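You operate a simulated robot arm through the tools that you are given. There is no shell and no other tool. Be economical: measure what you need, move in short steps, check, and stop when the job is done.

The job below is to be done with a simulated two-armed robot. You get a single attempt, and the scene is never put back.

JOB
Pick up the blue bottle with one hand, pass it to the other hand and put it on the shelf of the roll table. Set down upright: blue bottle.

Only the result counts: the job must be done as asked and must still hold three seconds after the hand-in. Knocking over, shifting, dropping, spilling or breaking anything else fails it.

ROBOT AND FRAMES
Two 7-joint arms with two-finger parallel grippers on one trunk, on a base that drives. Base frame: it is fixed to the floor where the robot stands at the start and does not move with it; the origin is under the middle of the robot, x ahead of it, y to its left, z up; the surface under the hand at the start is at about z = 0.82. Lengths are in m, angles in degrees, forces in N, time in s.
The left shoulder is at the start at [0.05, 0.165, 1.155], the right one opposite. With the tool pointing down near the work surface each hand reaches from about 0.2 to 0.68 m from the robot's upright axis, wherever it stands, measured 20 degrees to its own side. Places, roughly: shelf of the roll table [-1.6, 0.4, 0.3]. Payload 3.91 kg a hand.
The tool frame of a hand sits at the grasp point between the pads (the TCP): z along the fingers, y along the line on which they close. The tips reach 0.03 m beyond it. Largest opening 0.11 m; finger width 0.02, thickness 0.01; the body of the gripper, 0.048 by 0.112 m, starts 0.055 m behind the TCP.
Orientation is that of the tool frame in the base frame, as a unit quaternion [x, y, z, w]. With the fingers straight down and closing along the base's y, the tool's x points along the base's -x, its y along +y and its z along -z.

CONTROLS
- The arms move only by the tool arm_command. It takes "left_plan", "right_plan" or both (then of equal length, played together; a hand with none holds still); each is a list of rows, each a list of 7 numbers: the shift along the tool's x, y, z in cm, then the turn, a rotation vector about the tool's x, y, z in degrees, then the closure, from 0 (fully open) to 1 (shut). In form: [[dx, dy, dz, ax, ay, az, claw], ...]. A call has 1 to 10 rows; each row shifts and turns the commanded pose from where the row before left it, along the tool's axes as they then stand. Each row takes 0.2 s and may step no farther than 0.05 m and 8.6 degrees from the row before; otherwise, or with a gripper value out of range, the whole call is refused. A pose out of reach is approached as far as the arm can. The call stops where the force on the tool passes 40 N (or 10 N more than at its start, if that is more) or the arm is blocked; 0.2 s more then pass. The fingers move at their own pace (about 0.045 m/s each) and stop on an object; they squeeze with about 28 N. The grip force told is the motor's: it shows also when the fingers shut on nothing. Time passes only in rows, and 0.2 s behind the last, so rows that do not move let the fingers close. It gives the time, the measured TCP pose, the force on the tool (base axes), the opening and the grip force at its end, in the units of the frame above (readings bear some noise), with the torque about the TCP (base axes, N m) and any sound that the robot's microphone picked up.
- Cameras (640 x 400 px; columns grow to the right, rows downward): "scene" is now at [0.1145, 0.0252, 1.3349]; the picture's right is [0.29, -0.96, 0.00], its down [-0.44, -0.13, -0.89] and it looks along [0.85, 0.25, -0.46] (base axes); focal length 289 px, centre (320, 200). "left" rides on the left gripper at [0.072, -0.017, -0.103] in its tool frame; the picture's right is [0.23, 0.97, 0.00], its down [-0.76, 0.18, -0.62] and it looks along [-0.61, 0.14, 0.78] (tool axes); focal length 222 px, centre (320, 200). "right" rides on the right gripper at [0.072, 0.017, -0.103] in its tool frame; the picture's right is [-0.23, 0.97, 0.00], its down [-0.76, -0.18, -0.62] and it looks along [-0.61, -0.14, 0.78] (tool axes); focal length 222 px, centre (320, 200).
- get_image(camera): a new picture of that camera. The clock stands still meanwhile.
- move_column(by): slides the trunk up (or, below 0, down) by that many m; the arms and the scene camera ride with it, the base frame stays. It gives what a move gives, with no picture.
- roll_base(legs): drives the robot by 1 to 6 legs, each [ahead, left, turn to the left] in m, m and degrees, along the robot's own axes; the way and the turn of a leg run together, so that a leg with both is an arc; at most 1.5 m and 180 degrees a leg. The arms and the cameras ride along, it lands a little off, and it stops where it bumps. It gives what a move gives.
- head_to(pan, tilt): turns the head with the scene camera to pan (to the left, within 80 degrees either way) and tilt (down, from -29 to 69), counted from straight ahead of the robot. It gives what a move gives.
- locate(camera, pixels): for up to 12 pixels [column, row] of the newest picture of that camera ("zoom" is the newest enlarged one), the place [x, y, z] in the base frame of the surface seen there, good to about 0.002 m. The clock stands still meanwhile.
- close_up(camera, box): a new picture of the part [left, top, right, bottom] of that camera's present view, enlarged. The clock stands still meanwhile.
- sign_off(): hands the job in; it is judged then, once.

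Work in short steps. Measure before you move; look again where a grasp or a placing could have gone wrong, and mend it. You have 80 turns and 70 pictures in all, those below and enlarged ones among them. Open the grippers and draw the arms clear of the work before you hand the job in, unless the task says otherwise; then end with one line.

The tools are called as a command line: name --argument value ..., lists and objects as JSON in quotes. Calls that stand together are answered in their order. arm_command: Moves the arms, as the interface text tells. Its arguments: {"type":"object","properties":{"left_plan":{"type":"array","items":{"type":"array","items":{"type":"number"}}},"right_plan":{"type":"array","items":{"type":"array","items":{"type":"number"}}}},"required":[]} The other tools are called the same way: move_column (by) slides the trunk up or down; roll_base (legs) drives the base; head_to (pan, tilt) turns the head that bears the scene camera; get_image (camera) takes a picture; locate (camera, pixels) gives the place of the surface under pixels of a picture; close_up (camera, box) takes an enlarged picture of a part of a camera's view; sign_off () hands the job in.

At the start:

```text
t: 0.0
left_ee_pos: [0.4356, 0.3465, 1.1424]
left_orientation: [0.0, 1.0, 0.0, 0.0]
left_contact_force: [0.3, -0.1, -0.3]
left_ft_torque: [0.0, -0.02, 0.02]
left_grip_width: 0.1103
left_finger_force: 0.0
right_ee_pos: [0.4165, -0.0141, 1.1055]
right_orientation: [0.0, 1.0, 0.0, 0.0]
right_contact_force: [0.1, -0.2, 0.3]
right_ft_torque: [-0.03, 0.02, -0.01]
right_grip_width: 0.1101
right_finger_force: 0.1
trunk travel left (down, up): [-0.375, 0.128]
robot x, y, heading: [-0.0002, 0.0026, 0.3]
head pan, tilt: [16.6, 27.5]
```

scene: 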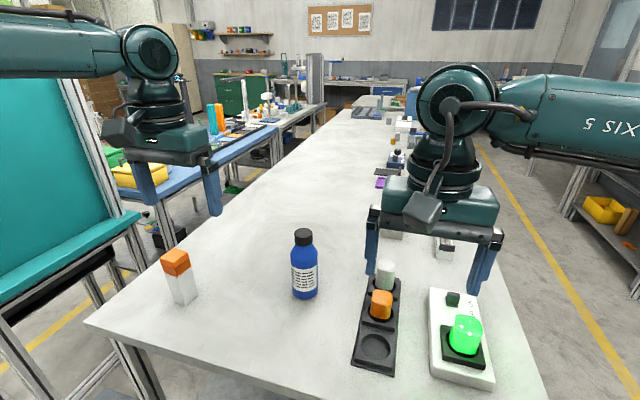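
right: 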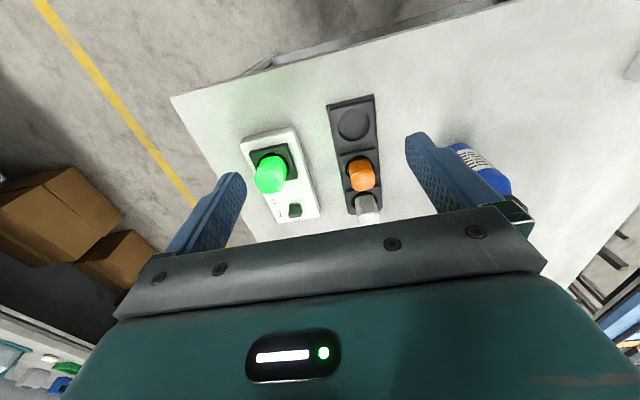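
left: 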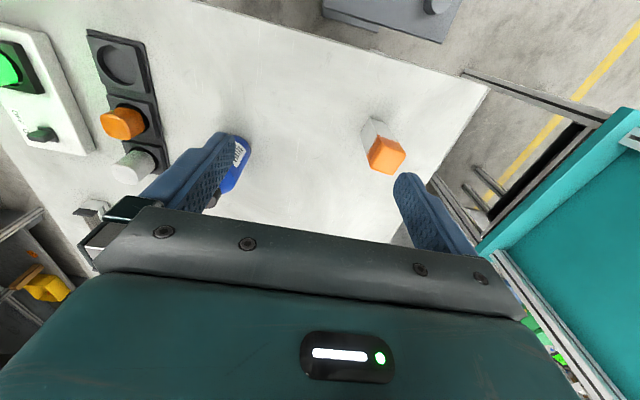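

The scene shows the blue bottle at about (304,265). I measure it and its neighbours.

locate --camera "scene" --pixels '[[303, 233], [303, 243], [304, 262], [304, 285], [304, 297], [292, 280], [317, 280], [180, 290], [176, 252], [382, 305], [386, 270], [340, 330]]'

close_up --camera "scene" --box '[240, 210, 400, 310]'

```text
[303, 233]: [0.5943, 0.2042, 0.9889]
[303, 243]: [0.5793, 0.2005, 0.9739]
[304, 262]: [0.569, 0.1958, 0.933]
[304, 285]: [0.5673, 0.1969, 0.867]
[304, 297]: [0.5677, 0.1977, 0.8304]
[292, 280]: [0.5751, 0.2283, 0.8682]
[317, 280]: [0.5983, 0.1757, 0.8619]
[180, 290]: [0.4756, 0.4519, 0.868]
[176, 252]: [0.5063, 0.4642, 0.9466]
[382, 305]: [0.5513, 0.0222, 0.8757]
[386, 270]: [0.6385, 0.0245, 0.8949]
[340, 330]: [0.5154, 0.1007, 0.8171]
```

```text
4.00 times, centred on (320, 260) of scene
```

zoom: 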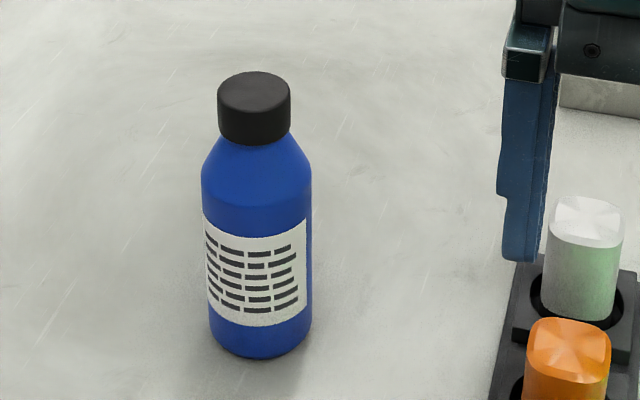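

The bottle axis is near (0.594, 0.206), height 0.82 to 0.99. I check the cap edges before a top grasp with the left hand.

locate --camera "zoom" --pixels '[[254, 85], [254, 104], [254, 138], [254, 150], [254, 190], [222, 115], [287, 115], [206, 290], [308, 290], [257, 290], [257, 350], [257, 375]]'

```text
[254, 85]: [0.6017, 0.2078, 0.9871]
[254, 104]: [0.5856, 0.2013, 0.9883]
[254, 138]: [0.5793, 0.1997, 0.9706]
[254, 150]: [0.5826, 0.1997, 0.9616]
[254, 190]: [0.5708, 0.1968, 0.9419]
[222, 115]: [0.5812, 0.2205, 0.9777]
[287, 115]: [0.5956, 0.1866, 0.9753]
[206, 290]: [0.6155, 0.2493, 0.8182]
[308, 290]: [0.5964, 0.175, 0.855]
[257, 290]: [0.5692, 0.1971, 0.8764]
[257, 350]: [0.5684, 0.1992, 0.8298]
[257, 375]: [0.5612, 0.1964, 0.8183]
```

Cap is about z 0.966–0.988, radius 0.019, axis about (0.596, 0.206). I move the left hand above it first.

arm_command --left_plan '[[-3.2, -2.8, 0, 0, 0, 0, 0], [-3.2, -2.8, 0, 0, 0, 0, 0], [-3.2, -2.8, 0, 0, 0, 0, 0], [-3.2, -2.8, 0, 0, 0, 0, 0], [-3.2, -2.8, 0, 0, 0, 0, 0], [0, 0, 3, 0, 0, 0, 0], [0, 0, 3, 0, 0, 0, 0], [0, 0, 3, 0, 0, 0, 0], [0, 0, 0, 0, 0, 0, 0]]'

get_image --camera "left"

get_image --camera "scene"

```text
t: 2.0
left_ee_pos: [0.5522, 0.2334, 1.0424]
left_orientation: [-0.001, 1.0, 0.0, 0.0]
left_contact_force: [0.6, 0.6, 0.3]
left_ft_torque: [-0.01, 0.01, 0.01]
left_grip_width: 0.1102
left_finger_force: 0.0
left hand out of reach, approached as far as the arm can: row 4, 5
right_ee_pos: [0.4156, -0.0143, 1.1059]
right_orientation: [0.0, 1.0, 0.0, 0.0]
right_contact_force: [0.1, -0.3, -0.5]
right_ft_torque: [-0.03, -0.03, -0.03]
right_grip_width: 0.11
right_finger_force: 0.1
trunk travel left (down, up): [-0.375, 0.128]
robot x, y, heading: [0.0005, 0.0034, 0.1]
head pan, tilt: [16.6, 27.5]
```

```text
65 pictures are left
```

left: 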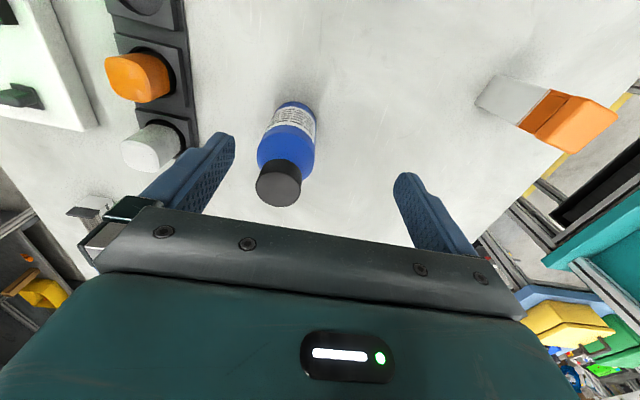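

```text
64 pictures are left
```

scene: 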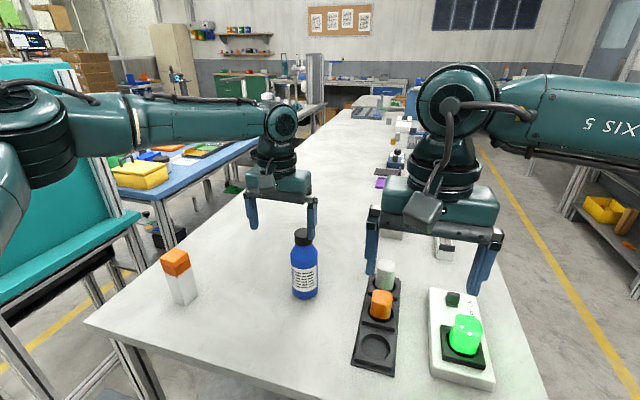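

Out of reach at the higher level: hand sits at (0.552, 0.233). Lower down, reach may be larger; fingertips at 1.012 still clear the cap, so I try again.

arm_command --left_plan '[[-1.5, -0.9, 0, 0, 0, 0, 0], [-1.5, -0.9, 0, 0, 0, 0, 0], [-1.4, -0.9, 0, 0, 0, 0, 0], [0, 0, 0, 0, 0, 0, 0]]'

```text
t: 3.0
left_ee_pos: [0.5575, 0.2299, 1.0425]
left_orientation: [0.0, 1.0, 0.0, 0.001]
left_contact_force: [0.4, -0.8, 0.6]
left_ft_torque: [-0.01, 0.02, 0.01]
left_grip_width: 0.1098
left_finger_force: 0.0
left hand out of reach, approached as far as the arm can: row 1, 2, 3
right_ee_pos: [0.4155, -0.013, 1.1054]
right_orientation: [-0.001, 1.0, 0.001, 0.0]
right_contact_force: [-0.3, 0.3, -0.2]
right_ft_torque: [0.02, -0.01, 0.01]
right_grip_width: 0.1099
right_finger_force: 0.1
trunk travel left (down, up): [-0.375, 0.128]
robot x, y, heading: [-0.0021, 0.0001, -0.2]
head pan, tilt: [16.6, 27.5]
```

Reach grows when the hand is lower relative to the shoulder, so I raise the trunk 0.12 m (hand rides up, clear of everything).

move_column --by 0.12

arm_command --left_plan '[[0, 0, 4, 0, 0, 0, 0], [0, 0, 4, 0, 0, 0, 0], [0, 0, 4, 0, 0, 0, 0], [-1.4, -0.8, 0, 0, 0, 0, 0], [-1.4, -0.8, 0, 0, 0, 0, 0], [-1.0, -0.7, 0, 0, 0, 0, 0], [0, 0, 0, 0, 0, 0, 0]]'

get_image --camera "left"

```text
t: 4.5
left_ee_pos: [0.5587, 0.2309, 1.163]
left_orientation: [-0.002, 1.0, 0.0, 0.001]
left_contact_force: [0.2, 0.7, 0.2]
left_ft_torque: [-0.01, -0.03, 0.0]
left_grip_width: 0.1101
left_finger_force: 0.2
right_ee_pos: [0.4168, -0.0143, 1.2251]
right_orientation: [0.001, 1.0, 0.0, 0.0]
right_contact_force: [-0.4, -0.7, 0.1]
right_ft_torque: [0.01, 0.0, 0.02]
right_grip_width: 0.1098
right_finger_force: 0.0
trunk travel left (down, up): [-0.495, 0.008]
robot x, y, heading: [-0.0005, 0.0008, -0.0]
head pan, tilt: [16.6, 27.5]
```

```text
t: 6.1
left_ee_pos: [0.5407, 0.2402, 1.0692]
left_orientation: [0.0, 1.0, 0.0, 0.001]
left_contact_force: [-0.5, -0.6, -0.4]
left_ft_torque: [0.03, 0.01, -0.01]
left_grip_width: 0.1102
left_finger_force: 0.0
left hand out of reach, approached as far as the arm can: row 1, 2, 3, 4, 5, 6
right_ee_pos: [0.4155, -0.0139, 1.2256]
right_orientation: [0.0, 1.0, 0.0, 0.0]
right_contact_force: [0.8, 0.6, 0.6]
right_ft_torque: [0.02, 0.01, 0.0]
right_grip_width: 0.1101
right_finger_force: 0.1
trunk travel left (down, up): [-0.495, 0.008]
robot x, y, heading: [0.0011, 0.0032, -0.0]
head pan, tilt: [16.6, 27.5]
```

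```text
63 pictures are left
```

left: 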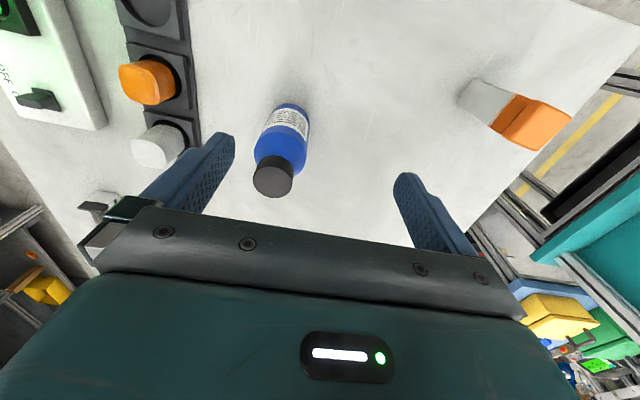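

Raising made it worse (hand retracted while descending). Before considering driving forward I look down at the gap between robot and table.

head_to --pan 0 --tilt 69

get_image --camera "scene"

locate --camera "scene" --pixels '[[320, 250], [320, 290], [320, 320], [320, 350], [320, 380], [250, 350], [390, 350], [200, 390], [440, 390]]'

```text
t: 7.2
left_ee_pos: [0.5401, 0.242, 1.0697]
left_orientation: [-0.001, 1.0, 0.0, 0.0]
left_contact_force: [0.1, -0.5, 0.8]
left_ft_torque: [-0.03, 0.0, 0.0]
left_grip_width: 0.11
left_finger_force: 0.0
right_ee_pos: [0.417, -0.0152, 1.2248]
right_orientation: [0.001, 1.0, -0.001, 0.0]
right_contact_force: [-0.7, 0.3, -0.3]
right_ft_torque: [-0.01, 0.0, -0.04]
right_grip_width: 0.1101
right_finger_force: 0.0
trunk travel left (down, up): [-0.495, 0.008]
robot x, y, heading: [-0.0005, 0.0025, 0.0]
head pan, tilt: [0.0, 68.8]
```

```text
62 pictures are left
```

scene: 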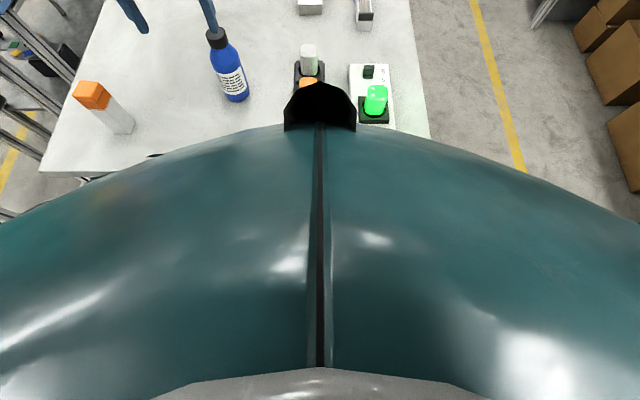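

```text
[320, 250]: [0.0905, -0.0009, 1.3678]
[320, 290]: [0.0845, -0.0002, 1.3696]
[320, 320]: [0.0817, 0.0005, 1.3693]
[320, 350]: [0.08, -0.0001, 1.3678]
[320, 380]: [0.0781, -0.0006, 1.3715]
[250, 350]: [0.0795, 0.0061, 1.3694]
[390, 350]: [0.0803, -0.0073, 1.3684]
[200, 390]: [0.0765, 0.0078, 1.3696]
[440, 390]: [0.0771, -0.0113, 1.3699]
```

The body hides the base. I locate the table's near edge to judge the gap.

locate --camera "scene" --pixels '[[50, 168], [75, 168], [100, 165], [420, 130], [30, 190], [10, 210]]'

head_to --pan 40 --tilt 50

get_image --camera "scene"

```text
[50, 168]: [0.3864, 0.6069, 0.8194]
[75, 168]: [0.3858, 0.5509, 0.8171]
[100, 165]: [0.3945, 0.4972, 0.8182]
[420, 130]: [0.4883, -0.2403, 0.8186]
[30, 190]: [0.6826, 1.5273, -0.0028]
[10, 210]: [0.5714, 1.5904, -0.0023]
```

```text
t: 8.2
left_ee_pos: [0.5416, 0.2418, 1.0686]
left_orientation: [-0.001, 1.0, -0.001, 0.001]
left_contact_force: [0.9, 0.6, 0.2]
left_ft_torque: [0.02, -0.01, 0.0]
left_grip_width: 0.1098
left_finger_force: 0.0
right_ee_pos: [0.4163, -0.0149, 1.2257]
right_orientation: [0.0, 1.0, 0.0, 0.0]
right_contact_force: [-0.4, 0.1, 0.3]
right_ft_torque: [-0.01, 0.0, -0.01]
right_grip_width: 0.1101
right_finger_force: 0.1
trunk travel left (down, up): [-0.495, 0.008]
robot x, y, heading: [0.0012, 0.0036, -0.2]
head pan, tilt: [40.0, 50.0]
```

```text
61 pictures are left
```

scene: 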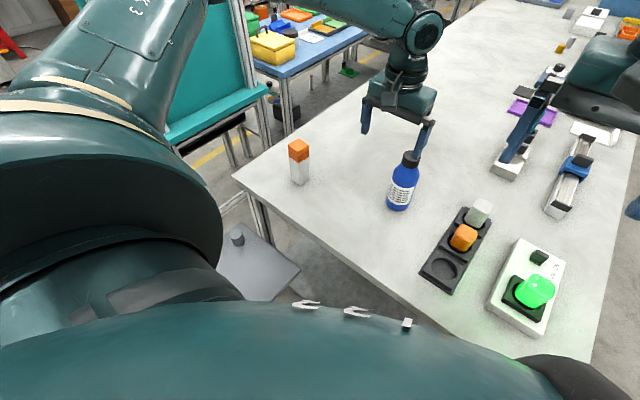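

The robot's grey base plate shows at (260,265). I measure its front edge against the table edge (x≈0.39).

locate --camera "scene" --pixels '[[297, 270], [285, 295], [265, 230], [240, 260], [265, 225], [250, 205], [300, 228], [400, 300]]'

```text
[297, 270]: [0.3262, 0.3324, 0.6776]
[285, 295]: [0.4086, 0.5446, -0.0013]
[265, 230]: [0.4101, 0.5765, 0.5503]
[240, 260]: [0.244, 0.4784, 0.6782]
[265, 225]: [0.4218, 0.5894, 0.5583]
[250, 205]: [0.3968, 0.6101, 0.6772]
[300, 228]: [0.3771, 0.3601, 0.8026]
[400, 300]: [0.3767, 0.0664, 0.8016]
```

Base deck front is x≈0.326, table edge 0.377, so little driving room. Instead I tilt the left tool forward about its closing axis (24°), which brings the wrist back, then move out over the cap.

arm_command --left_plan '[[0, 0, 0, 0, -8, 0, 0], [0, 0, 0, 0, -8, 0, 0], [0, 0, 0, 0, -8, 0, 0], [0, 0, 0, 0, 0, 0, 0]]'

```text
t: 9.2
left_ee_pos: [0.541, 0.2424, 1.0692]
left_orientation: [-0.001, 0.978, 0.0, 0.21]
left_contact_force: [-0.6, 0.4, 0.0]
left_ft_torque: [-0.03, 0.0, -0.02]
left_grip_width: 0.1102
left_finger_force: 0.2
right_ee_pos: [0.4164, -0.015, 1.2265]
right_orientation: [0.0, 1.0, 0.0, 0.0]
right_contact_force: [-0.1, -0.1, 0.9]
right_ft_torque: [-0.02, -0.01, -0.01]
right_grip_width: 0.1101
right_finger_force: 0.2
trunk travel left (down, up): [-0.495, 0.008]
robot x, y, heading: [-0.001, 0.0004, 0.1]
head pan, tilt: [40.0, 50.0]
```

Tilt succeeded. Now move to above the cap at (0.596, 0.2065, 1.04) in the tilted axes.

arm_command --left_plan '[[-1.28, -1.2, 1.63, 0, 0, 0, 0], [-1.28, -1.2, 1.63, 0, 0, 0, 0], [-1.28, -1.2, 1.63, 0, 0, 0, 0], [0, 0, 0, 0, 0, 0, 0]]'

get_image --camera "left"

```text
t: 10.2
left_ee_pos: [0.5797, 0.2177, 1.05]
left_orientation: [0.0, 0.978, 0.0, 0.208]
left_contact_force: [-0.1, -0.1, -0.3]
left_ft_torque: [-0.04, 0.01, 0.04]
left_grip_width: 0.1102
left_finger_force: 0.1
left hand out of reach, approached as far as the arm can: row 3
right_ee_pos: [0.4166, -0.013, 1.2254]
right_orientation: [0.0, 1.0, 0.0, 0.0]
right_contact_force: [0.3, 0.3, 0.6]
right_ft_torque: [0.04, -0.01, -0.01]
right_grip_width: 0.1099
right_finger_force: 0.2
trunk travel left (down, up): [-0.495, 0.008]
robot x, y, heading: [-0.0002, 0.0009, 0.0]
head pan, tilt: [40.0, 50.0]
```

```text
60 pictures are left
```

left: 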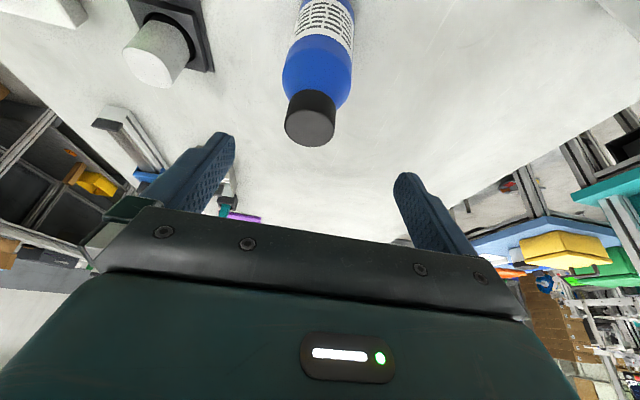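

Fingers already straddle the cap in y (±0.055 around 0.218). I lower the trunk 0.04 m, which should also improve reach, then move the remaining 1.6 cm forward.

move_column --by -0.045

arm_command --left_plan '[[-0.7, -0.5, 0.3, 0, 0, 0, 0], [-0.7, -0.6, 0.4, 0, 0, 0, 0], [0, 0, 0, 0, 0, 0, 0]]'

```text
t: 11.1
left_ee_pos: [0.581, 0.2182, 1.0071]
left_orientation: [0.0, 0.978, -0.001, 0.209]
left_contact_force: [-0.2, -0.3, 0.6]
left_ft_torque: [0.0, 0.03, -0.01]
left_grip_width: 0.1102
left_finger_force: 0.1
right_ee_pos: [0.4154, -0.0146, 1.1817]
right_orientation: [0.0, 1.0, 0.0, -0.001]
right_contact_force: [0.4, 0.1, 0.1]
right_ft_torque: [-0.03, 0.0, -0.04]
right_grip_width: 0.1104
right_finger_force: 0.0
trunk travel left (down, up): [-0.45, 0.053]
robot x, y, heading: [-0.0035, 0.0003, 0.1]
head pan, tilt: [40.0, 50.0]
```

```text
t: 11.9
left_ee_pos: [0.5848, 0.2162, 1.0134]
left_orientation: [-0.001, 0.978, -0.002, 0.21]
left_contact_force: [0.3, -0.2, 0.0]
left_ft_torque: [0.02, -0.04, 0.01]
left_grip_width: 0.1099
left_finger_force: 0.1
left hand out of reach, approached as far as the arm can: row 1, 2
right_ee_pos: [0.416, -0.0143, 1.1802]
right_orientation: [0.0, 1.0, 0.0, 0.0]
right_contact_force: [-0.4, 0.5, 0.2]
right_ft_torque: [-0.02, -0.01, -0.01]
right_grip_width: 0.1101
right_finger_force: 0.2
trunk travel left (down, up): [-0.45, 0.053]
robot x, y, heading: [0.0001, 0.0016, -0.3]
head pan, tilt: [40.0, 50.0]
```

Reach seems best with the tool only slightly below the shoulder; so raise the hand 12 cm, lower the trunk 13 cm, then push forward.

arm_command --left_plan '[[-1.63, 0, -3.66, 0, 0, 0, 0], [-1.63, 0, -3.66, 0, 0, 0, 0], [-1.63, 0, -3.66, 0, 0, 0, 0], [0, 0, 0, 0, 0, 0, 0]]'

move_column --by -0.11

arm_command --left_plan '[[-0.5, -0.4, 0.2, 0, 0, 0, 0], [-0.5, -0.4, 0.2, 0, 0, 0, 0], [0, 0, 0, 0, 0, 0, 0]]'

```text
t: 12.9
left_ee_pos: [0.5847, 0.2155, 1.1343]
left_orientation: [-0.001, 0.978, 0.001, 0.209]
left_contact_force: [0.5, -0.4, 0.0]
left_ft_torque: [0.01, -0.03, 0.0]
left_grip_width: 0.1101
left_finger_force: 0.1
right_ee_pos: [0.4157, -0.0142, 1.1812]
right_orientation: [0.0, 1.0, 0.0, 0.0]
right_contact_force: [0.5, -0.6, 0.4]
right_ft_torque: [0.01, -0.02, 0.02]
right_grip_width: 0.1101
right_finger_force: 0.1
trunk travel left (down, up): [-0.45, 0.053]
robot x, y, heading: [0.0003, -0.0008, -0.1]
head pan, tilt: [40.0, 50.0]
```

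```text
t: 14.3
left_ee_pos: [0.5855, 0.217, 1.0226]
left_orientation: [-0.001, 0.978, -0.001, 0.209]
left_contact_force: [-0.3, 0.0, 0.3]
left_ft_torque: [-0.03, -0.02, 0.05]
left_grip_width: 0.1103
left_finger_force: 0.1
right_ee_pos: [0.4167, -0.0142, 1.0702]
right_orientation: [-0.001, 1.0, 0.0, 0.0]
right_contact_force: [-0.7, -0.5, 0.6]
right_ft_torque: [0.0, 0.02, 0.03]
right_grip_width: 0.1098
right_finger_force: 0.0
trunk travel left (down, up): [-0.34, 0.163]
robot x, y, heading: [0.0027, 0.0002, 0.0]
head pan, tilt: [40.0, 50.0]
```

```text
t: 15.1
left_ee_pos: [0.5959, 0.2082, 1.024]
left_orientation: [-0.001, 0.978, 0.0, 0.21]
left_contact_force: [0.1, -0.1, -0.1]
left_ft_torque: [0.03, 0.02, 0.0]
left_grip_width: 0.11
left_finger_force: 0.0
right_ee_pos: [0.4167, -0.0134, 1.0704]
right_orientation: [0.0, 1.0, 0.0, 0.0]
right_contact_force: [0.0, -0.1, 0.3]
right_ft_torque: [-0.02, -0.02, -0.02]
right_grip_width: 0.11
right_finger_force: 0.0
trunk travel left (down, up): [-0.34, 0.163]
robot x, y, heading: [-0.003, -0.0009, -0.3]
head pan, tilt: [40.0, 50.0]
```

At (0.596, 0.208) above the cap. Lower with the trunk 0.028 m and look.

move_column --by -0.028

get_image --camera "left"

close_up --camera "scene" --box '[320, 60, 480, 160]'

```text
t: 15.9
left_ee_pos: [0.5958, 0.2074, 0.9959]
left_orientation: [-0.002, 0.978, -0.001, 0.209]
left_contact_force: [0.6, 0.5, -0.1]
left_ft_torque: [0.0, 0.0, -0.02]
left_grip_width: 0.1097
left_finger_force: 0.2
right_ee_pos: [0.4158, -0.014, 1.0419]
right_orientation: [0.0, 1.0, 0.001, 0.0]
right_contact_force: [-0.7, -0.1, -0.6]
right_ft_torque: [-0.04, 0.01, -0.03]
right_grip_width: 0.11
right_finger_force: 0.0
trunk travel left (down, up): [-0.312, 0.191]
robot x, y, heading: [-0.0, -0.0019, 0.2]
head pan, tilt: [40.0, 50.0]
```

```text
59 pictures are left
```

left: 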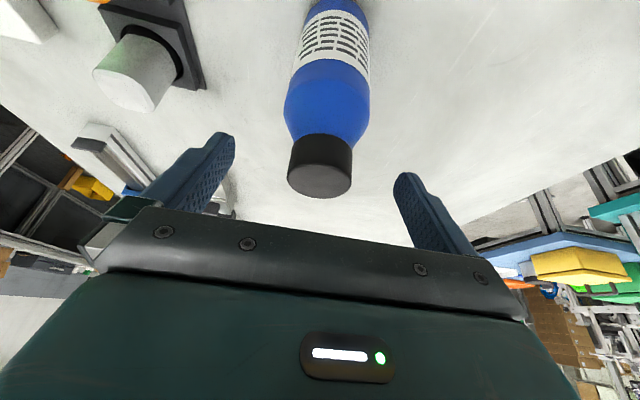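

```text
4.00 times, centred on (400, 110) of scene
```

zoom: 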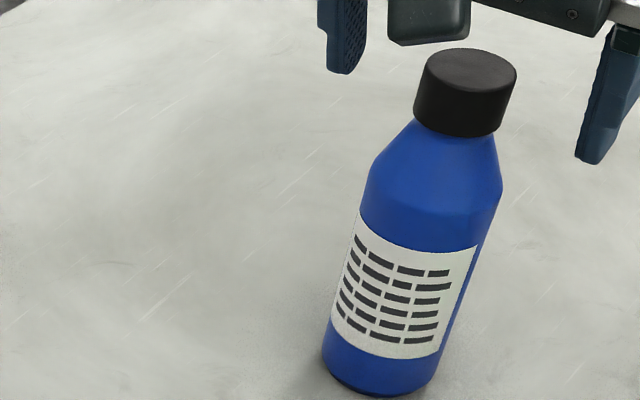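

TCP projects to (320,189), right at the cap top (320,178). Verify by locating cap points.

locate --camera "left" --pixels '[[320, 180], [292, 172], [349, 172], [320, 192], [320, 150], [228, 150], [402, 190]]'

```text
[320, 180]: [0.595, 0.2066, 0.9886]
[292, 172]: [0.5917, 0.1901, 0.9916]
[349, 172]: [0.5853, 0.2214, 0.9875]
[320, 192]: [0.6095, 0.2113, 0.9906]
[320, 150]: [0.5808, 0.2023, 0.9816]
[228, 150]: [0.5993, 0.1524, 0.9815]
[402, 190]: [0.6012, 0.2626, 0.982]
```

Centred on the cap. Close the left gripper.

arm_command --left_plan '[[0, 0, 0, 0, 0, 0, 1], [0, 0, 0, 0, 0, 0, 1], [0, 0, 0, 0, 0, 0, 1], [0, 0, 0, 0, 0, 0, 1], [0, 0, 0, 0, 0, 0, 1], [0, 0, 0, 0, 0, 0, 1], [0, 0, 0, 0, 0, 0, 1]]'

close_up --camera "scene" --box '[320, 60, 480, 160]'

```text
t: 17.5
left_ee_pos: [0.5961, 0.2075, 0.9965]
left_orientation: [-0.001, 0.978, -0.001, 0.208]
left_contact_force: [0.3, -1.0, -1.2]
left_ft_torque: [-0.11, -0.04, -0.02]
left_grip_width: 0.0386
left_finger_force: 28.0
right_ee_pos: [0.4162, -0.0144, 1.0428]
right_orientation: [0.0, 1.0, 0.0, -0.001]
right_contact_force: [0.8, -0.3, 0.4]
right_ft_torque: [0.01, 0.0, -0.01]
right_grip_width: 0.11
right_finger_force: 0.0
trunk travel left (down, up): [-0.312, 0.191]
robot x, y, heading: [0.0021, 0.0031, -0.0]
head pan, tilt: [40.0, 50.0]
```

```text
4.00 times, centred on (400, 110) of scene
```

zoom: 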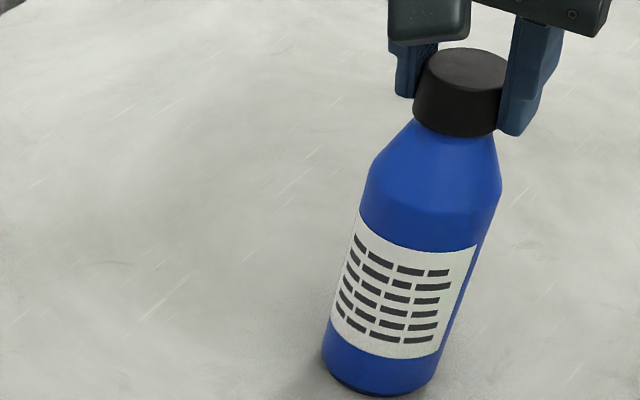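

Cap gripped (0.0386 m, 28 N). Lift with the trunk.

move_column --by 0.12

get_image --camera "scene"

```text
t: 19.0
left_ee_pos: [0.5957, 0.2089, 1.1146]
left_orientation: [0.0, 0.978, -0.001, 0.209]
left_contact_force: [0.8, 0.4, -3.2]
left_ft_torque: [0.01, 0.03, 0.04]
left_grip_width: 0.0387
left_finger_force: 28.0
right_ee_pos: [0.4171, -0.016, 1.1624]
right_orientation: [0.0, 1.0, 0.0, 0.0]
right_contact_force: [-0.4, -0.8, -0.4]
right_ft_torque: [0.03, 0.03, 0.01]
right_grip_width: 0.11
right_finger_force: 0.0
trunk travel left (down, up): [-0.432, 0.071]
robot x, y, heading: [0.0016, 0.0026, -0.1]
head pan, tilt: [40.0, 50.0]
```

```text
56 pictures are left
```

scene: 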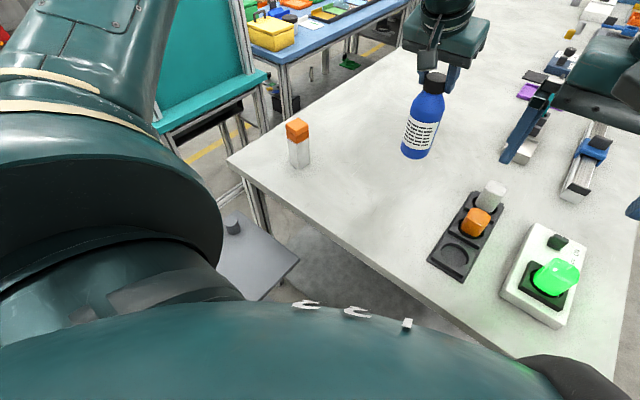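

Bottle lifted. Before driving I must know whether the grey plate near (255,260) is part of the robot or an object in the way.

locate --camera "scene" --pixels '[[297, 261], [242, 215], [262, 296], [220, 262], [232, 222], [225, 235], [270, 250], [425, 115], [422, 152], [430, 80]]'

close_up --camera "scene" --box '[160, 180, 320, 310]'

```text
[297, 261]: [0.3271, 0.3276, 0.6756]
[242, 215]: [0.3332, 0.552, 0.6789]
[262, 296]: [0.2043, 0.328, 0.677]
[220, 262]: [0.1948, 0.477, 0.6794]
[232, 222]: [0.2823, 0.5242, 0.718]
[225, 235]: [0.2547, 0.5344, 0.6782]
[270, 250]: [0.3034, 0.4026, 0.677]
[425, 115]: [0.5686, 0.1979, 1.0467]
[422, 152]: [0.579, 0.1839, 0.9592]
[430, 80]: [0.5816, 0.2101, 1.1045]
```

```text
3.08 times, centred on (240, 245) of scene
```

zoom: 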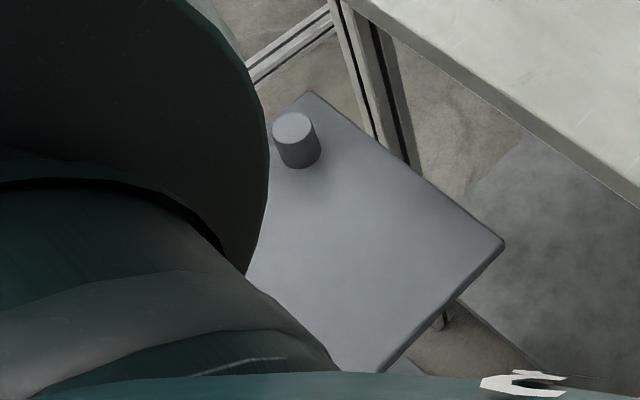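

It is a separate side stand (y 0.33–0.55, top 0.68) with a grey cylinder: I must not hit it. I look left and right before reversing.

head_to --pan 80 --tilt 35

get_image --camera "scene"

head_to --pan -80 --tilt 35

get_image --camera "scene"

```text
t: 20.0
left_ee_pos: [0.5962, 0.2084, 1.1151]
left_orientation: [0.0, 0.978, -0.002, 0.209]
left_contact_force: [0.2, -0.1, -3.6]
left_ft_torque: [0.02, 0.01, 0.05]
left_grip_width: 0.0384
left_finger_force: 27.2
right_ee_pos: [0.4159, -0.014, 1.1641]
right_orientation: [0.0, 1.0, 0.001, 0.0]
right_contact_force: [-0.2, -0.3, -1.0]
right_ft_torque: [-0.01, 0.02, -0.03]
right_grip_width: 0.11
right_finger_force: 0.1
trunk travel left (down, up): [-0.432, 0.071]
robot x, y, heading: [-0.0, 0.0005, 0.1]
head pan, tilt: [80.0, 35.0]
```

```text
54 pictures are left
```

scene: 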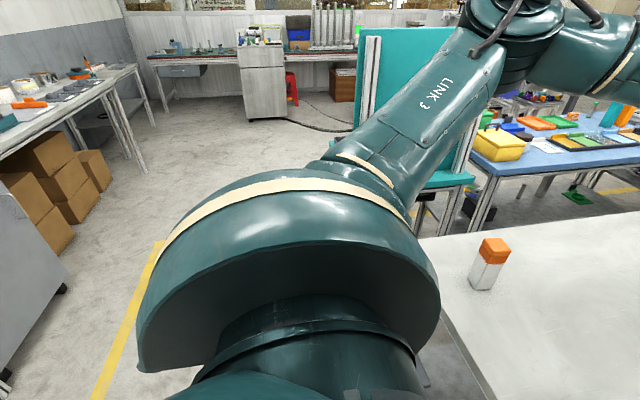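

```text
t: 22.5
left_ee_pos: [0.5955, 0.2084, 1.1153]
left_orientation: [-0.001, 0.978, 0.0, 0.208]
left_contact_force: [-0.2, 0.9, -3.7]
left_ft_torque: [0.0, 0.02, -0.01]
left_grip_width: 0.0385
left_finger_force: 27.7
right_ee_pos: [0.4174, -0.0136, 1.1634]
right_orientation: [0.0, 1.0, 0.0, -0.001]
right_contact_force: [0.1, 0.5, -0.7]
right_ft_torque: [0.03, 0.03, -0.02]
right_grip_width: 0.1101
right_finger_force: 0.1
trunk travel left (down, up): [-0.432, 0.071]
robot x, y, heading: [0.0023, 0.0019, 0.3]
head pan, tilt: [-80.0, 35.0]
```

```text
53 pictures are left
```

scene: 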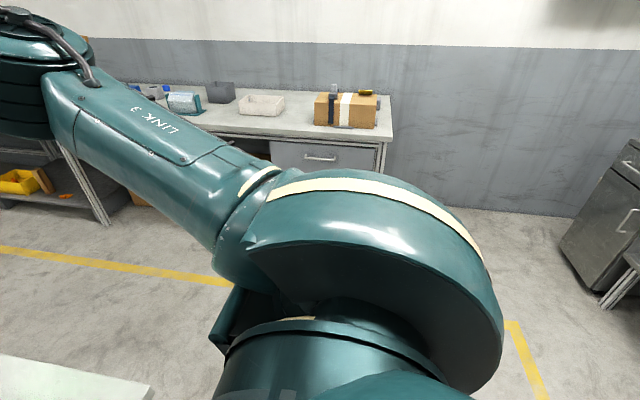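

Floor beside and behind looks clear. Reverse straight 0.45 m away from table and stand, then look around.

roll_base --legs '[[-0.45, 0, 0]]'

head_to --pan 30 --tilt 45

get_image --camera "scene"

```text
t: 25.2
left_ee_pos: [0.1478, 0.209, 1.1152]
left_orientation: [-0.002, 0.978, -0.001, 0.208]
left_contact_force: [-0.5, -0.7, -3.6]
left_ft_torque: [0.0, 0.01, 0.05]
left_grip_width: 0.0384
left_finger_force: 28.3
right_ee_pos: [-0.0307, -0.0148, 1.162]
right_orientation: [0.0, 1.0, 0.0, -0.001]
right_contact_force: [-0.6, -0.2, 0.4]
right_ft_torque: [0.0, -0.03, 0.01]
right_grip_width: 0.1102
right_finger_force: 0.0
trunk travel left (down, up): [-0.432, 0.071]
robot x, y, heading: [-0.4426, 0.0002, 0.0]
head pan, tilt: [-80.0, 35.0]
```

```text
t: 27.1
left_ee_pos: [0.1492, 0.2095, 1.1141]
left_orientation: [-0.002, 0.978, 0.0, 0.209]
left_contact_force: [0.0, 0.1, -4.1]
left_ft_torque: [-0.01, 0.02, 0.0]
left_grip_width: 0.0384
left_finger_force: 28.0
right_ee_pos: [-0.0301, -0.0126, 1.1622]
right_orientation: [-0.002, 1.0, 0.0, 0.0]
right_contact_force: [0.1, 0.4, 0.1]
right_ft_torque: [-0.01, -0.02, 0.02]
right_grip_width: 0.1099
right_finger_force: 0.1
trunk travel left (down, up): [-0.432, 0.071]
robot x, y, heading: [-0.4482, -0.0005, 0.5]
head pan, tilt: [30.0, 45.0]
```

```text
52 pictures are left
```

scene: 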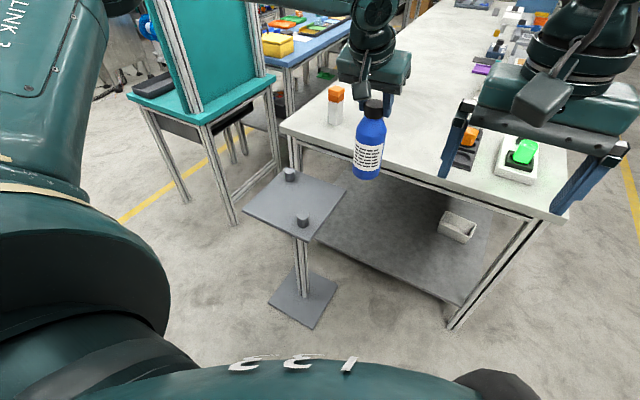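

All clear of the stand; bottle held at (0.149, 0.209), z≈0.94–1.11. Now I turn the right hand to horizontal (fingers toward +y, camera up), after shifting it a little away.

arm_command --right_plan '[[0, -4, 0, 0, 0, 0, 0], [0, -4, 0, 0, 0, 0, 0], [0, 0, 0, -4.95, 4.95, 4.95, 0], [0, 0, 0, -4.95, 4.95, 4.95, 0], [0, 0, 0, -4.95, 4.95, 4.95, 0], [0, 0, 0, -4.95, 4.95, 4.95, 0], [0, 0, 0, -4.95, 4.95, 4.95, 0], [0, 0, 0, -4.95, 4.95, 4.95, 0], [0, 0, 0, -4.95, 4.95, 4.95, 0], [0, 0, 0, -4.95, 4.95, 4.95, 0]]'

arm_command --right_plan '[[0, 0, 0, -4.95, 4.95, 4.95, 0], [0, 0, 0, -4.95, 4.95, 4.95, 0], [0, 0, 0, -4.95, 4.95, 4.95, 0], [0, 0, 0, -4.95, 4.95, 4.95, 0], [0, 0, 0, -4.95, 4.95, 4.95, 0], [0, 0, 0, -4.95, 4.95, 4.95, 0], [0, 0, 0, 0, 0, 0, 0]]'

get_image --camera "scene"

```text
t: 29.3
left_ee_pos: [0.1486, 0.2088, 1.117]
left_orientation: [-0.002, 0.978, 0.0, 0.209]
left_contact_force: [-0.4, 0.2, -3.2]
left_ft_torque: [0.0, 0.02, 0.0]
left_grip_width: 0.0383
left_finger_force: 27.6
right_ee_pos: [-0.0306, -0.0941, 1.1622]
right_orientation: [0.325, 0.825, 0.325, -0.327]
right_contact_force: [0.2, -0.1, 0.0]
right_ft_torque: [-0.02, -0.01, 0.01]
right_grip_width: 0.1102
right_finger_force: 0.0
trunk travel left (down, up): [-0.432, 0.071]
robot x, y, heading: [-0.4452, -0.0033, 0.2]
head pan, tilt: [30.0, 45.0]
```

```text
t: 30.9
left_ee_pos: [0.1478, 0.208, 1.114]
left_orientation: [-0.002, 0.978, 0.0, 0.209]
left_contact_force: [-0.2, -0.1, -4.8]
left_ft_torque: [-0.03, 0.02, 0.0]
left_grip_width: 0.0385
left_finger_force: 27.8
right_ee_pos: [-0.0305, -0.0938, 1.1619]
right_orientation: [-0.501, -0.498, -0.5, 0.501]
right_contact_force: [0.0, 0.3, 0.5]
right_ft_torque: [-0.01, -0.01, 0.01]
right_grip_width: 0.11
right_finger_force: 0.0
trunk travel left (down, up): [-0.432, 0.071]
robot x, y, heading: [-0.4474, -0.0006, -0.2]
head pan, tilt: [30.0, 45.0]
```

```text
51 pictures are left
```

scene: 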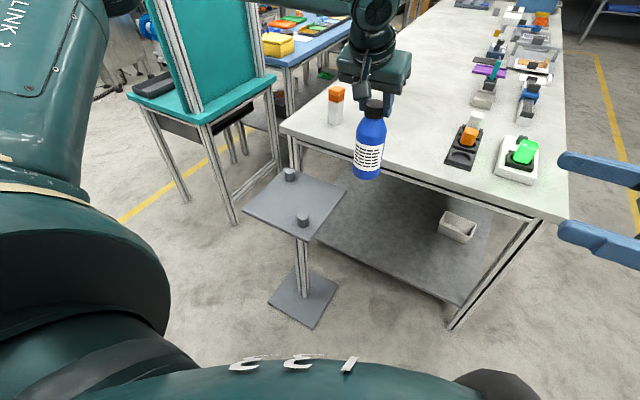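

Right hand is horizontal as intended. Now bring the bottle back to about (-0.03, 0.128) with the left, and lower the right hand to z≈1.01.

arm_command --left_plan '[[3.25, -1.6, -1.45, 0, 0, 0, 1], [3.25, -1.6, -1.45, 0, 0, 0, 1], [3.25, -1.6, -1.45, 0, 0, 0, 1], [3.25, -1.6, -1.45, 0, 0, 0, 1], [3.25, -1.6, -1.45, 0, 0, 0, 1], [0, 0, 0, 0, 0, 0, 1]]' --right_plan '[[-3.08, 0, 0, 0, 0, 0, 0], [-3.08, 0, 0, 0, 0, 0, 0], [-3.08, 0, 0, 0, 0, 0, 0], [-3.08, 0, 0, 0, 0, 0, 0], [-3.08, 0, 0, 0, 0, 0, 0], [0, 0, 0, 0, 0, 0, 0]]'

head_to --pan 5 --tilt 45

get_image --camera "scene"

get_image --camera "right"

```text
t: 32.3
left_ee_pos: [-0.0298, 0.1278, 1.1158]
left_orientation: [-0.001, 0.978, -0.001, 0.209]
left_contact_force: [-0.8, -0.4, -3.8]
left_ft_torque: [0.02, 0.01, 0.01]
left_grip_width: 0.0382
left_finger_force: 27.7
right_ee_pos: [-0.0298, -0.0932, 1.0087]
right_orientation: [0.499, 0.501, 0.5, -0.5]
right_contact_force: [0.2, 0.5, -0.2]
right_ft_torque: [-0.01, -0.01, 0.03]
right_grip_width: 0.1099
right_finger_force: 0.1
trunk travel left (down, up): [-0.432, 0.071]
robot x, y, heading: [-0.4487, 0.001, 0.2]
head pan, tilt: [30.0, 45.0]
```

```text
t: 33.2
left_ee_pos: [-0.0296, 0.1298, 1.1147]
left_orientation: [-0.001, 0.978, -0.001, 0.209]
left_contact_force: [-0.9, -0.6, -4.3]
left_ft_torque: [-0.04, 0.02, -0.01]
left_grip_width: 0.0384
left_finger_force: 27.5
right_ee_pos: [-0.0291, -0.0933, 1.0089]
right_orientation: [0.5, 0.5, 0.5, -0.5]
right_contact_force: [-0.5, 0.4, -0.1]
right_ft_torque: [0.01, -0.02, 0.02]
right_grip_width: 0.1102
right_finger_force: 0.0
trunk travel left (down, up): [-0.432, 0.071]
robot x, y, heading: [-0.4466, 0.0034, -0.1]
head pan, tilt: [5.0, 45.0]
```

```text
50 pictures are left
```

scene: 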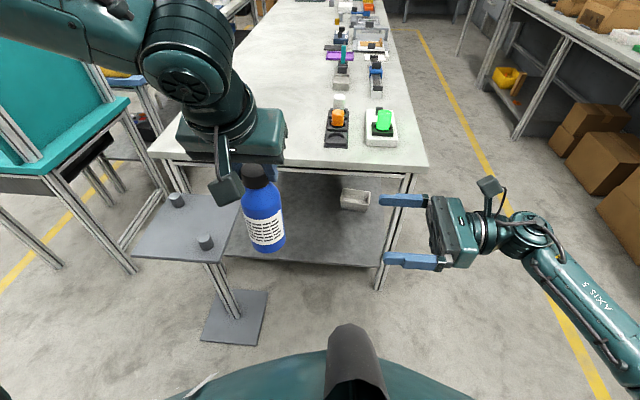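

```text
49 pictures are left
```

right: 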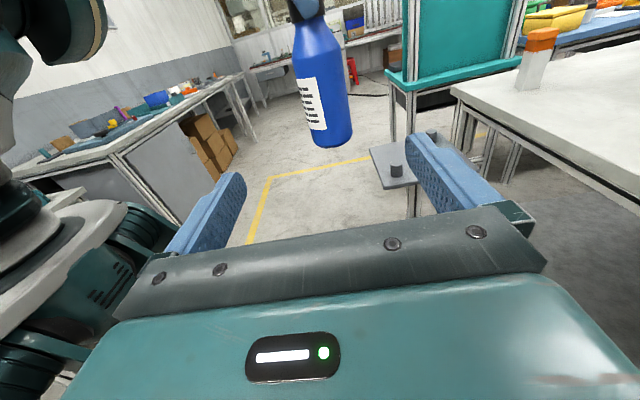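

The bottle is centered between the right fingers; measure its body before advancing.

locate --camera "right" --pixels '[[300, 100], [325, 100], [346, 100], [325, 140], [310, 30]]'

locate --camera "scene" --pixels '[[255, 170], [262, 205], [266, 235], [268, 247]]'

```text
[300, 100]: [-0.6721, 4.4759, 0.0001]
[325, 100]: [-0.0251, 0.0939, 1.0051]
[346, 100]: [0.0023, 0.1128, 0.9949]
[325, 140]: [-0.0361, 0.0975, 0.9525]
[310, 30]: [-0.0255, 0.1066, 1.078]
```

```text
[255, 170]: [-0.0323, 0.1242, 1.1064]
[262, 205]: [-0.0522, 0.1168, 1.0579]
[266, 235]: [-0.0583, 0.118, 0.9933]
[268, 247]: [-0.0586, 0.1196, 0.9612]
```

Axis ≈ (-0.031, 0.127). Advance the right hand 22 cm along its tool z and then look.

arm_command --right_plan '[[0, 0, 4, 0, 0, 0, 0], [0, 0, 4, 0, 0, 0, 0], [0, 0, 4, 0, 0, 0, 0], [0, 0, 4, 0, 0, 0, 0], [0, -0.1, 2, 0, 0, 0, 0], [0, 0, 2, 0, 0, 0, 0], [0, 0, 2, 0, 0, 0, 0], [0, 0, 2, 0, 0, 0, 0], [0, 0, 0, 0, 0, 0, 0]]'

get_image --camera "scene"

get_image --camera "right"

```text
t: 35.2
left_ee_pos: [-0.0296, 0.1286, 1.115]
left_orientation: [-0.002, 0.978, 0.001, 0.209]
left_contact_force: [0.9, -0.9, -4.0]
left_ft_torque: [-0.01, 0.03, -0.01]
left_grip_width: 0.0383
left_finger_force: 27.9
right_ee_pos: [-0.0324, 0.1459, 1.0078]
right_orientation: [-0.499, -0.501, -0.499, 0.501]
right_contact_force: [-0.4, 0.1, -0.3]
right_ft_torque: [-0.03, -0.03, -0.02]
right_grip_width: 0.1102
right_finger_force: 0.0
trunk travel left (down, up): [-0.432, 0.071]
robot x, y, heading: [-0.4521, -0.0011, 0.1]
head pan, tilt: [5.0, 45.0]
```

```text
48 pictures are left
```

scene: 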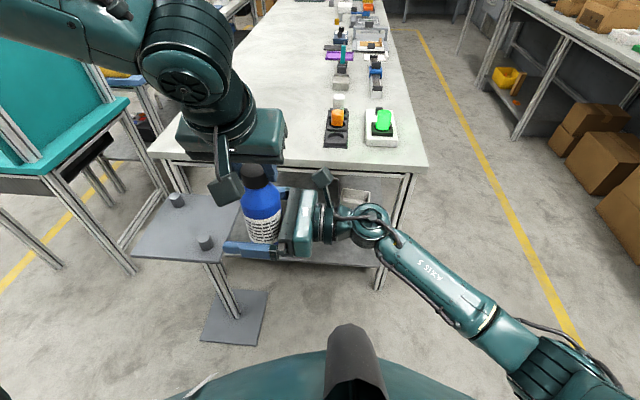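

```text
47 pictures are left
```

right: 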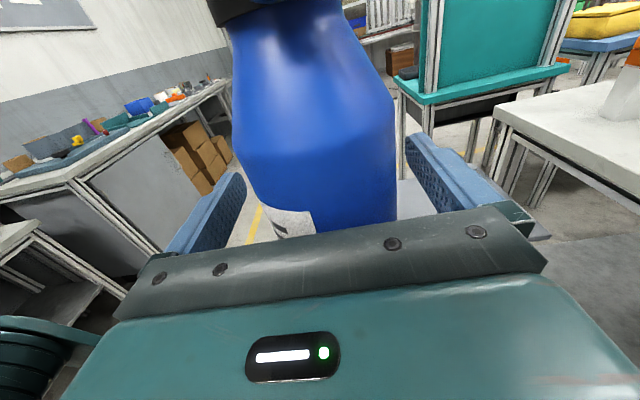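

I overshot by ~1.8 cm (palm near the bottle, no contact force). Back off 1.7 cm, then close the right gripper slowly.

arm_command --right_plan '[[0, 0, -1.7, 0, 0, 0, 0], [0, 0, 0, 0, 0, 0, 0.4], [0, 0, 0, 0, 0, 0, 0.6], [0, 0, 0, 0, 0, 0, 1], [0, 0, 0, 0, 0, 0, 1], [0, 0, 0, 0, 0, 0, 1], [0, 0, 0, 0, 0, 0, 1]]'

get_image --camera "right"

```text
t: 36.8
left_ee_pos: [-0.0318, 0.1282, 1.115]
left_orientation: [-0.002, 0.978, -0.001, 0.207]
left_contact_force: [-19.6, -3.0, 2.6]
left_ft_torque: [-0.46, 0.78, -0.27]
left_grip_width: 0.0384
left_finger_force: 28.5
right_ee_pos: [-0.0303, 0.128, 1.0078]
right_orientation: [0.502, 0.498, 0.5, -0.5]
right_contact_force: [19.2, 3.1, -1.1]
right_ft_torque: [0.14, 1.23, 0.24]
right_grip_width: 0.0616
right_finger_force: 28.1
trunk travel left (down, up): [-0.432, 0.071]
robot x, y, heading: [-0.449, 0.0017, 0.0]
head pan, tilt: [5.0, 45.0]
```

```text
46 pictures are left
```

right: 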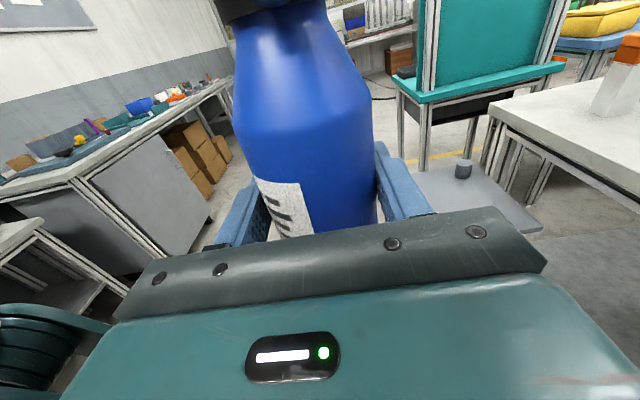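

Both hands hold (right 0.0616 m) with ~19 N side load; nudge the right hand toward +x 3 mm to relieve it.

arm_command --right_plan '[[0, 0.3, 0, 0, 0, 0, 1], [0, 0, 0, 0, 0, 0, 1]]'

```text
t: 37.4
left_ee_pos: [-0.0299, 0.1289, 1.1148]
left_orientation: [-0.002, 0.978, 0.001, 0.209]
left_contact_force: [-9.3, 2.1, 1.2]
left_ft_torque: [-0.26, 0.65, 0.0]
left_grip_width: 0.0386
left_finger_force: 27.9
right_ee_pos: [-0.0298, 0.1286, 1.0095]
right_orientation: [0.499, 0.501, 0.499, -0.501]
right_contact_force: [9.6, -2.8, -1.6]
right_ft_torque: [0.53, 0.38, 0.0]
right_grip_width: 0.0615
right_finger_force: 28.3
trunk travel left (down, up): [-0.432, 0.071]
robot x, y, heading: [-0.4507, 0.0, 0.3]
head pan, tilt: [5.0, 45.0]
```

Load halved; relieve the rest and then open the left gripper.

arm_command --right_plan '[[0, 0.25, 0, 0, 0, 0, 1], [0, 0, 0, 0, 0, 0, 1]]'

arm_command --left_plan '[[0, 0, 0, 0, 0, 0, 0.5], [0, 0, 0, 0, 0, 0, 0.2], [0, 0, 0, 0, 0, 0, 0], [0, 0, 0, 0, 0, 0, 0], [0, 0, 0, 0, 0, 0, 0]]'

get_image --camera "right"

get_image --camera "scene"

```text
t: 38.0
left_ee_pos: [-0.0282, 0.1296, 1.1156]
left_orientation: [-0.002, 0.978, 0.001, 0.21]
left_contact_force: [4.0, 6.5, -1.6]
left_ft_torque: [0.17, -0.65, -0.11]
left_grip_width: 0.0382
left_finger_force: 27.9
right_ee_pos: [-0.0278, 0.1299, 1.0087]
right_orientation: [-0.499, -0.501, -0.499, 0.502]
right_contact_force: [-3.5, -6.4, -0.6]
right_ft_torque: [0.6, 0.31, 0.09]
right_grip_width: 0.0611
right_finger_force: 28.0
trunk travel left (down, up): [-0.432, 0.071]
robot x, y, heading: [-0.4507, 0.0007, 0.1]
head pan, tilt: [5.0, 45.0]
```

```text
t: 39.2
left_ee_pos: [-0.0295, 0.1294, 1.1156]
left_orientation: [-0.001, 0.978, 0.0, 0.209]
left_contact_force: [-0.4, -0.6, 0.3]
left_ft_torque: [0.01, 0.0, 0.02]
left_grip_width: 0.1101
left_finger_force: 0.0
right_ee_pos: [-0.0277, 0.1287, 1.0089]
right_orientation: [0.499, 0.501, 0.5, -0.5]
right_contact_force: [-0.6, 0.5, -0.2]
right_ft_torque: [0.03, -0.03, -0.02]
right_grip_width: 0.0607
right_finger_force: 28.0
trunk travel left (down, up): [-0.432, 0.071]
robot x, y, heading: [-0.4473, -0.0003, -0.2]
head pan, tilt: [5.0, 45.0]
```

```text
45 pictures are left
```

right: 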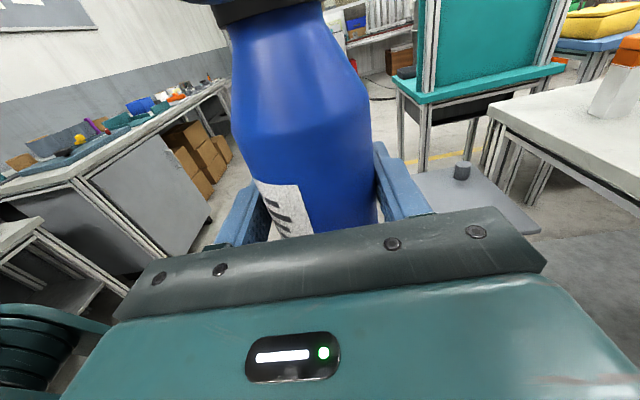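

```text
44 pictures are left
```

scene: 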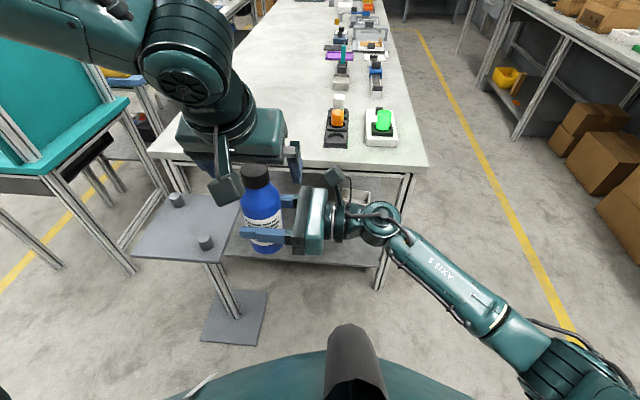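

The right hand holds the bottle alone. Withdraw the left hand up along its own axis, then left.

arm_command --left_plan '[[0, 0, -3, 0, 0, 0, 0], [0, 0, -3, 0, 0, 0, 0], [0, 0, -3, 0, 0, 0, 0], [0, 0, -3, 0, 0, 0, 0], [0, 4, 0, 0, 0, 0, 0], [0, 4, 0, 0, 0, 0, 0], [0, 4, 0, 0, 0, 0, 0], [0, 4, 0, 0, 0, 0, 0], [0, 0, 0, 0, 0, 0, 0]]'

get_image --camera "scene"

```text
t: 41.2
left_ee_pos: [-0.0796, 0.2895, 1.2246]
left_orientation: [-0.001, 0.978, 0.0, 0.209]
left_contact_force: [0.1, 0.2, -0.1]
left_ft_torque: [0.03, -0.03, 0.0]
left_grip_width: 0.11
left_finger_force: 0.2
right_ee_pos: [-0.0267, 0.1278, 1.0082]
right_orientation: [-0.5, -0.499, -0.5, 0.5]
right_contact_force: [0.2, 0.1, 0.0]
right_ft_torque: [0.01, -0.04, 0.0]
right_grip_width: 0.0608
right_finger_force: 27.6
trunk travel left (down, up): [-0.432, 0.071]
robot x, y, heading: [-0.4503, -0.0045, 0.3]
head pan, tilt: [5.0, 45.0]
```

```text
43 pictures are left
```

scene: 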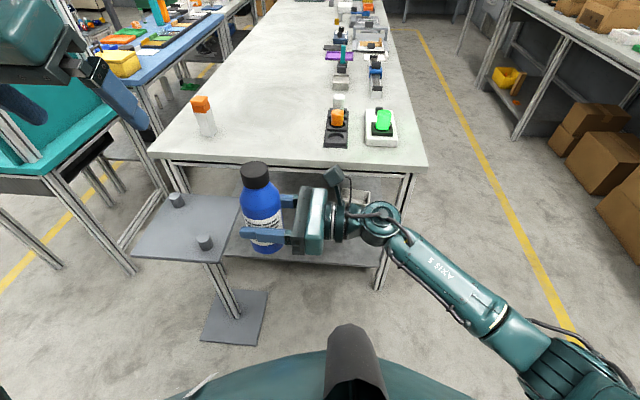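

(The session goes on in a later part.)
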